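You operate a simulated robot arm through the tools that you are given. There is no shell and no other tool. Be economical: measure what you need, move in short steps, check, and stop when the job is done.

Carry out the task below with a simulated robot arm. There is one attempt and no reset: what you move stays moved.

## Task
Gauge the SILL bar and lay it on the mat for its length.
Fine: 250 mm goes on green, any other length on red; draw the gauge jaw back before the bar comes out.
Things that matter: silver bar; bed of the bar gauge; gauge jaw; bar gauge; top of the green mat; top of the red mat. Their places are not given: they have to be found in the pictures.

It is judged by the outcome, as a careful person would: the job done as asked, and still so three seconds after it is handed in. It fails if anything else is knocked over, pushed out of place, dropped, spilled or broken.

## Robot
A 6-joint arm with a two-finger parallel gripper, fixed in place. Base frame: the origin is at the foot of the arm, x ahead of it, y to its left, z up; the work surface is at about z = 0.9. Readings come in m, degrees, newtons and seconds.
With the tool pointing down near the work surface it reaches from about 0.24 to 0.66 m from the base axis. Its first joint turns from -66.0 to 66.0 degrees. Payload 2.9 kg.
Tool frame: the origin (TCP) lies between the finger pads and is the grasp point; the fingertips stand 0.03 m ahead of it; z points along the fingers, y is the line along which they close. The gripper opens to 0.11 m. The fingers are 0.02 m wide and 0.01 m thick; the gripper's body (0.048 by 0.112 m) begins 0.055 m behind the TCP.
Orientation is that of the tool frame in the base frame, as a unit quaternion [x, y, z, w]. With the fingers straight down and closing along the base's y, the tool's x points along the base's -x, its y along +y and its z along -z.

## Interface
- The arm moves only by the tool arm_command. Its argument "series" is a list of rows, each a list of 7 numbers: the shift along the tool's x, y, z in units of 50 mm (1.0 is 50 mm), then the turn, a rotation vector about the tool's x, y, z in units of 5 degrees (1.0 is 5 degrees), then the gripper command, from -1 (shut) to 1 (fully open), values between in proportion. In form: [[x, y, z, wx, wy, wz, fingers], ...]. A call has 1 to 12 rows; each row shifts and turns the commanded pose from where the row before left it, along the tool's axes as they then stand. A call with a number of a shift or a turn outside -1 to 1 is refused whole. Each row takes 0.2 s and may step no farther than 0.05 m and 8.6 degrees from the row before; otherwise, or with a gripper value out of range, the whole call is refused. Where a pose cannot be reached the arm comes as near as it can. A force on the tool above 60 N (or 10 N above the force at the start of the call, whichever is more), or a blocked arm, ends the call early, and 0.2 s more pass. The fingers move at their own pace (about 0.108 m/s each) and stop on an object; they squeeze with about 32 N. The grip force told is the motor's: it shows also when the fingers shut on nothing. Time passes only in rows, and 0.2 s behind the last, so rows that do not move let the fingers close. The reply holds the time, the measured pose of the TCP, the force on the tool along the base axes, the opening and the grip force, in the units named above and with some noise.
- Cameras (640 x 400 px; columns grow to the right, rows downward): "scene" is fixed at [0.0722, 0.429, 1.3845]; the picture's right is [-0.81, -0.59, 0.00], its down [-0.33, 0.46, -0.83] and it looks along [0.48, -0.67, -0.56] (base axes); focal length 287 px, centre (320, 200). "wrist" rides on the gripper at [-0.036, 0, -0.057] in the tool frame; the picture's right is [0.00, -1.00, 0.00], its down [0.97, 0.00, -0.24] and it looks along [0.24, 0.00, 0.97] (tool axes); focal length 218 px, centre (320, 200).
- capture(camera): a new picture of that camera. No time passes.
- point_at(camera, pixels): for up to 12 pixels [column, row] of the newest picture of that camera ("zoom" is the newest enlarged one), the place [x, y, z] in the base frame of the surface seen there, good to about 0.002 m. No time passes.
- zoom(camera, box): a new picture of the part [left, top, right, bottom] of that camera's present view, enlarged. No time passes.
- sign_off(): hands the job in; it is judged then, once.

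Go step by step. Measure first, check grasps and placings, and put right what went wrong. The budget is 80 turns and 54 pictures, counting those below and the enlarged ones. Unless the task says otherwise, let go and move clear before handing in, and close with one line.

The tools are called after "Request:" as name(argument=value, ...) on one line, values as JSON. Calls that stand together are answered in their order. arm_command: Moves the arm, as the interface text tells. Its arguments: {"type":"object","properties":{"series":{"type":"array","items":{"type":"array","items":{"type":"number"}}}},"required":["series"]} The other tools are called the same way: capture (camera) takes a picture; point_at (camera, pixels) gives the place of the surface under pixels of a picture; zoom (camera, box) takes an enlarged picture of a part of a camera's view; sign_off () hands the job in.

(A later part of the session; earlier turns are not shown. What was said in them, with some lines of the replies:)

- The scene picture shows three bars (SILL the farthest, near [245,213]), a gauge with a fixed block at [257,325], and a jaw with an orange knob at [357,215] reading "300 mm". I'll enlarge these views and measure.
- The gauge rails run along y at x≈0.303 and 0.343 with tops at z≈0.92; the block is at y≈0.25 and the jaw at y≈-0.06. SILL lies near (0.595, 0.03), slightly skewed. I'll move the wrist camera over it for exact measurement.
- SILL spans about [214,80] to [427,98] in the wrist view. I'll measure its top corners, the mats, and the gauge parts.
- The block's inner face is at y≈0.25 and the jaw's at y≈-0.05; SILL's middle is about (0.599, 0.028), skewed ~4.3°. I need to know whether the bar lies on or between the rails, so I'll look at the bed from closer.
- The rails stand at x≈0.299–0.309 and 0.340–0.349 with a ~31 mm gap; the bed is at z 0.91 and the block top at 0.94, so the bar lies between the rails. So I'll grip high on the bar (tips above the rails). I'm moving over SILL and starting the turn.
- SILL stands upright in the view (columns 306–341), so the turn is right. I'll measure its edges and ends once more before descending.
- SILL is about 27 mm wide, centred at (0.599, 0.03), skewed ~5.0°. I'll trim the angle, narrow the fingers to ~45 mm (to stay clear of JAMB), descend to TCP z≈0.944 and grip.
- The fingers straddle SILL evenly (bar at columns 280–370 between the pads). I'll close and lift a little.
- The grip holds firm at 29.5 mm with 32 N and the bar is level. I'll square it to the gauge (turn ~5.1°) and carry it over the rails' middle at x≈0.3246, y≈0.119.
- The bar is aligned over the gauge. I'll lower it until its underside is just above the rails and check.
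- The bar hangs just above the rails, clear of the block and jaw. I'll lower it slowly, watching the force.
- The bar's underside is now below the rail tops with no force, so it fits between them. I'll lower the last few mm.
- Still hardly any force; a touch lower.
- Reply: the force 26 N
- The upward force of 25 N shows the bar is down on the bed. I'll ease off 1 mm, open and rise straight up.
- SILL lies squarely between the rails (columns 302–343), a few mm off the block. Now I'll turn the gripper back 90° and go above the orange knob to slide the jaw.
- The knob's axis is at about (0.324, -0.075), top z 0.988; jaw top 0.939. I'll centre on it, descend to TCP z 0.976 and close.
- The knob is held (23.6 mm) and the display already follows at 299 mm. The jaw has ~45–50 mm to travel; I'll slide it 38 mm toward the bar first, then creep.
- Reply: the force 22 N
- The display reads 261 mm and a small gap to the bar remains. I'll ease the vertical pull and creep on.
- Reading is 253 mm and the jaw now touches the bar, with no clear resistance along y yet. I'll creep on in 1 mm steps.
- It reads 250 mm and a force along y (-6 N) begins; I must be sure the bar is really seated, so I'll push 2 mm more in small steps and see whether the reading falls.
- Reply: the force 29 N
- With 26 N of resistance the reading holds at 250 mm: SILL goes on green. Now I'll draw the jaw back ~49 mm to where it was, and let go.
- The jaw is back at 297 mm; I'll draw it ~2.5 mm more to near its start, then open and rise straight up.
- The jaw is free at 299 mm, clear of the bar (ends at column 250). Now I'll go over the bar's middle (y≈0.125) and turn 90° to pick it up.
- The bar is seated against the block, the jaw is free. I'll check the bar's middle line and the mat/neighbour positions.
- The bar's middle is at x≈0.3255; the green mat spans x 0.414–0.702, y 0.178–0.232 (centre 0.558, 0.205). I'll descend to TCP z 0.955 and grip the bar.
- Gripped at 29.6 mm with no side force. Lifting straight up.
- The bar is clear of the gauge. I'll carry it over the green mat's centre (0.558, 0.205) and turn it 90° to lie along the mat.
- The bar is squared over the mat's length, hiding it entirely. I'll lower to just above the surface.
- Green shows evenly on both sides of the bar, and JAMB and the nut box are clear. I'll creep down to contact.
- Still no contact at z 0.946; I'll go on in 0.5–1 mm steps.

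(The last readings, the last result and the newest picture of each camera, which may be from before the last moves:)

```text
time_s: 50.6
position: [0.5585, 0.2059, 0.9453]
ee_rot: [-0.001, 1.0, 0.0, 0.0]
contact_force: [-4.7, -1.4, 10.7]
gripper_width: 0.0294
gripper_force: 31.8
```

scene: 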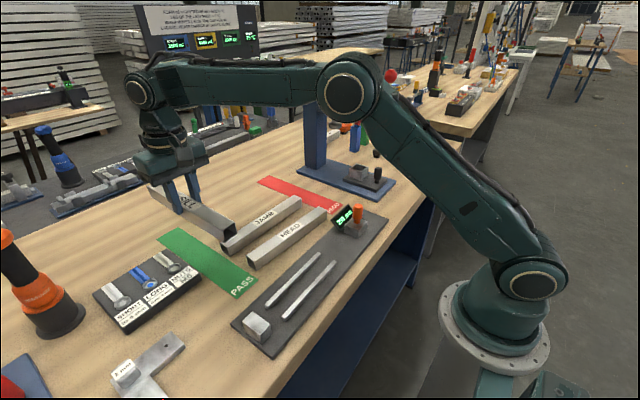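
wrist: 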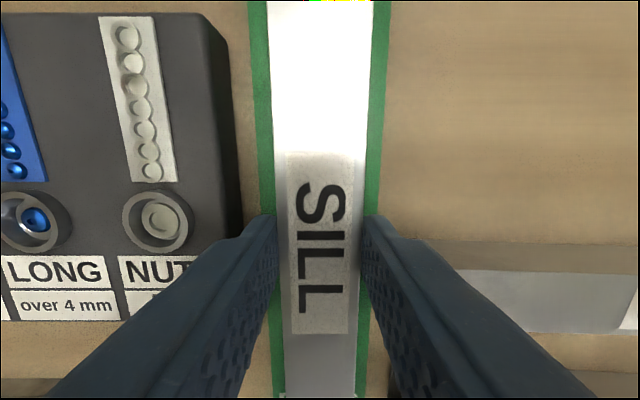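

Contact at 11 N: the bar is on the mat. I'll open slightly (~40 mm, clear of JAMB) and rise.

Request:
arm_command(series=[[0, 0, 0, 0, 0, 0, -0.27], [0, 0, 0, 0, 0, 0, -0.27], [0, 0, 0, 0, 0, 0, -0.27], [0, 0, -0.3, 0, 0, 0, -0.27], [0, 0, -0.8, 0, 0, 0, -0.27], [0, 0, -0.9, 0, 0, 0, -0.27], [0, 0, -0.9, 0, 0, 0, -0.27], [0, 0, 0, 0, 0, 0, -0.27]])

Request:
capture(camera="scene")

Request:
capture(camera="wrist")

```text
time_s: 52.4
position: [0.5587, 0.2038, 1.0899]
ee_rot: [-0.001, 1.0, 0.0, 0.0]
contact_force: [-0.1, 0.3, -0.2]
gripper_width: 0.04
gripper_force: 0.0
```

```text
19 pictures are left
```

scene: 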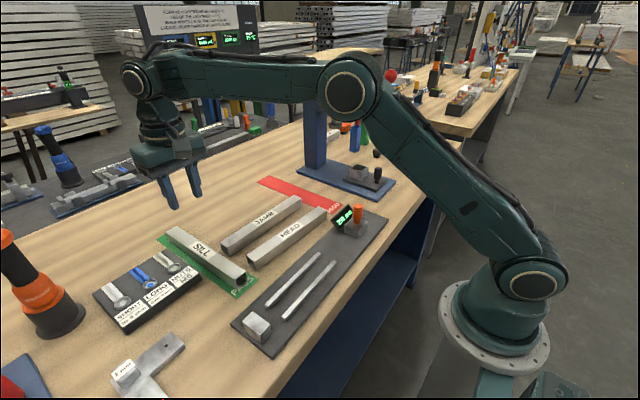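

```text
18 pictures are left
```

wrist: 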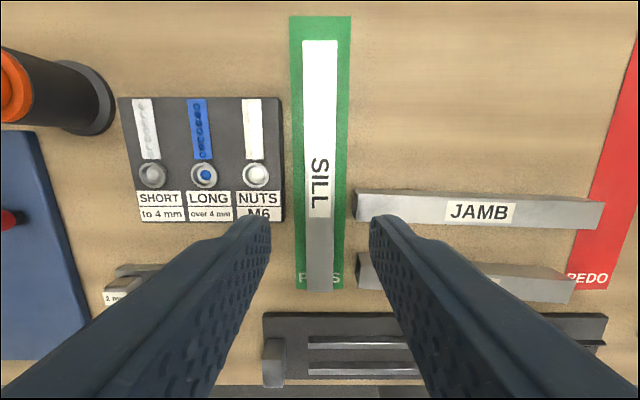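

SILL lies wholly on the green mat (rows 40–292 in the wrist view; its near end is at x≈0.434, with the mat edge at 0.414). The jaw is drawn back, everything else is in place and the gripper is clear, so I'm handing in.

Request:
sign_off()

```text
The job is handed in.
```

The SILL bar gauged at 250 mm, so I drew the jaw back to 299 mm, took the bar out and laid it on the green mat.
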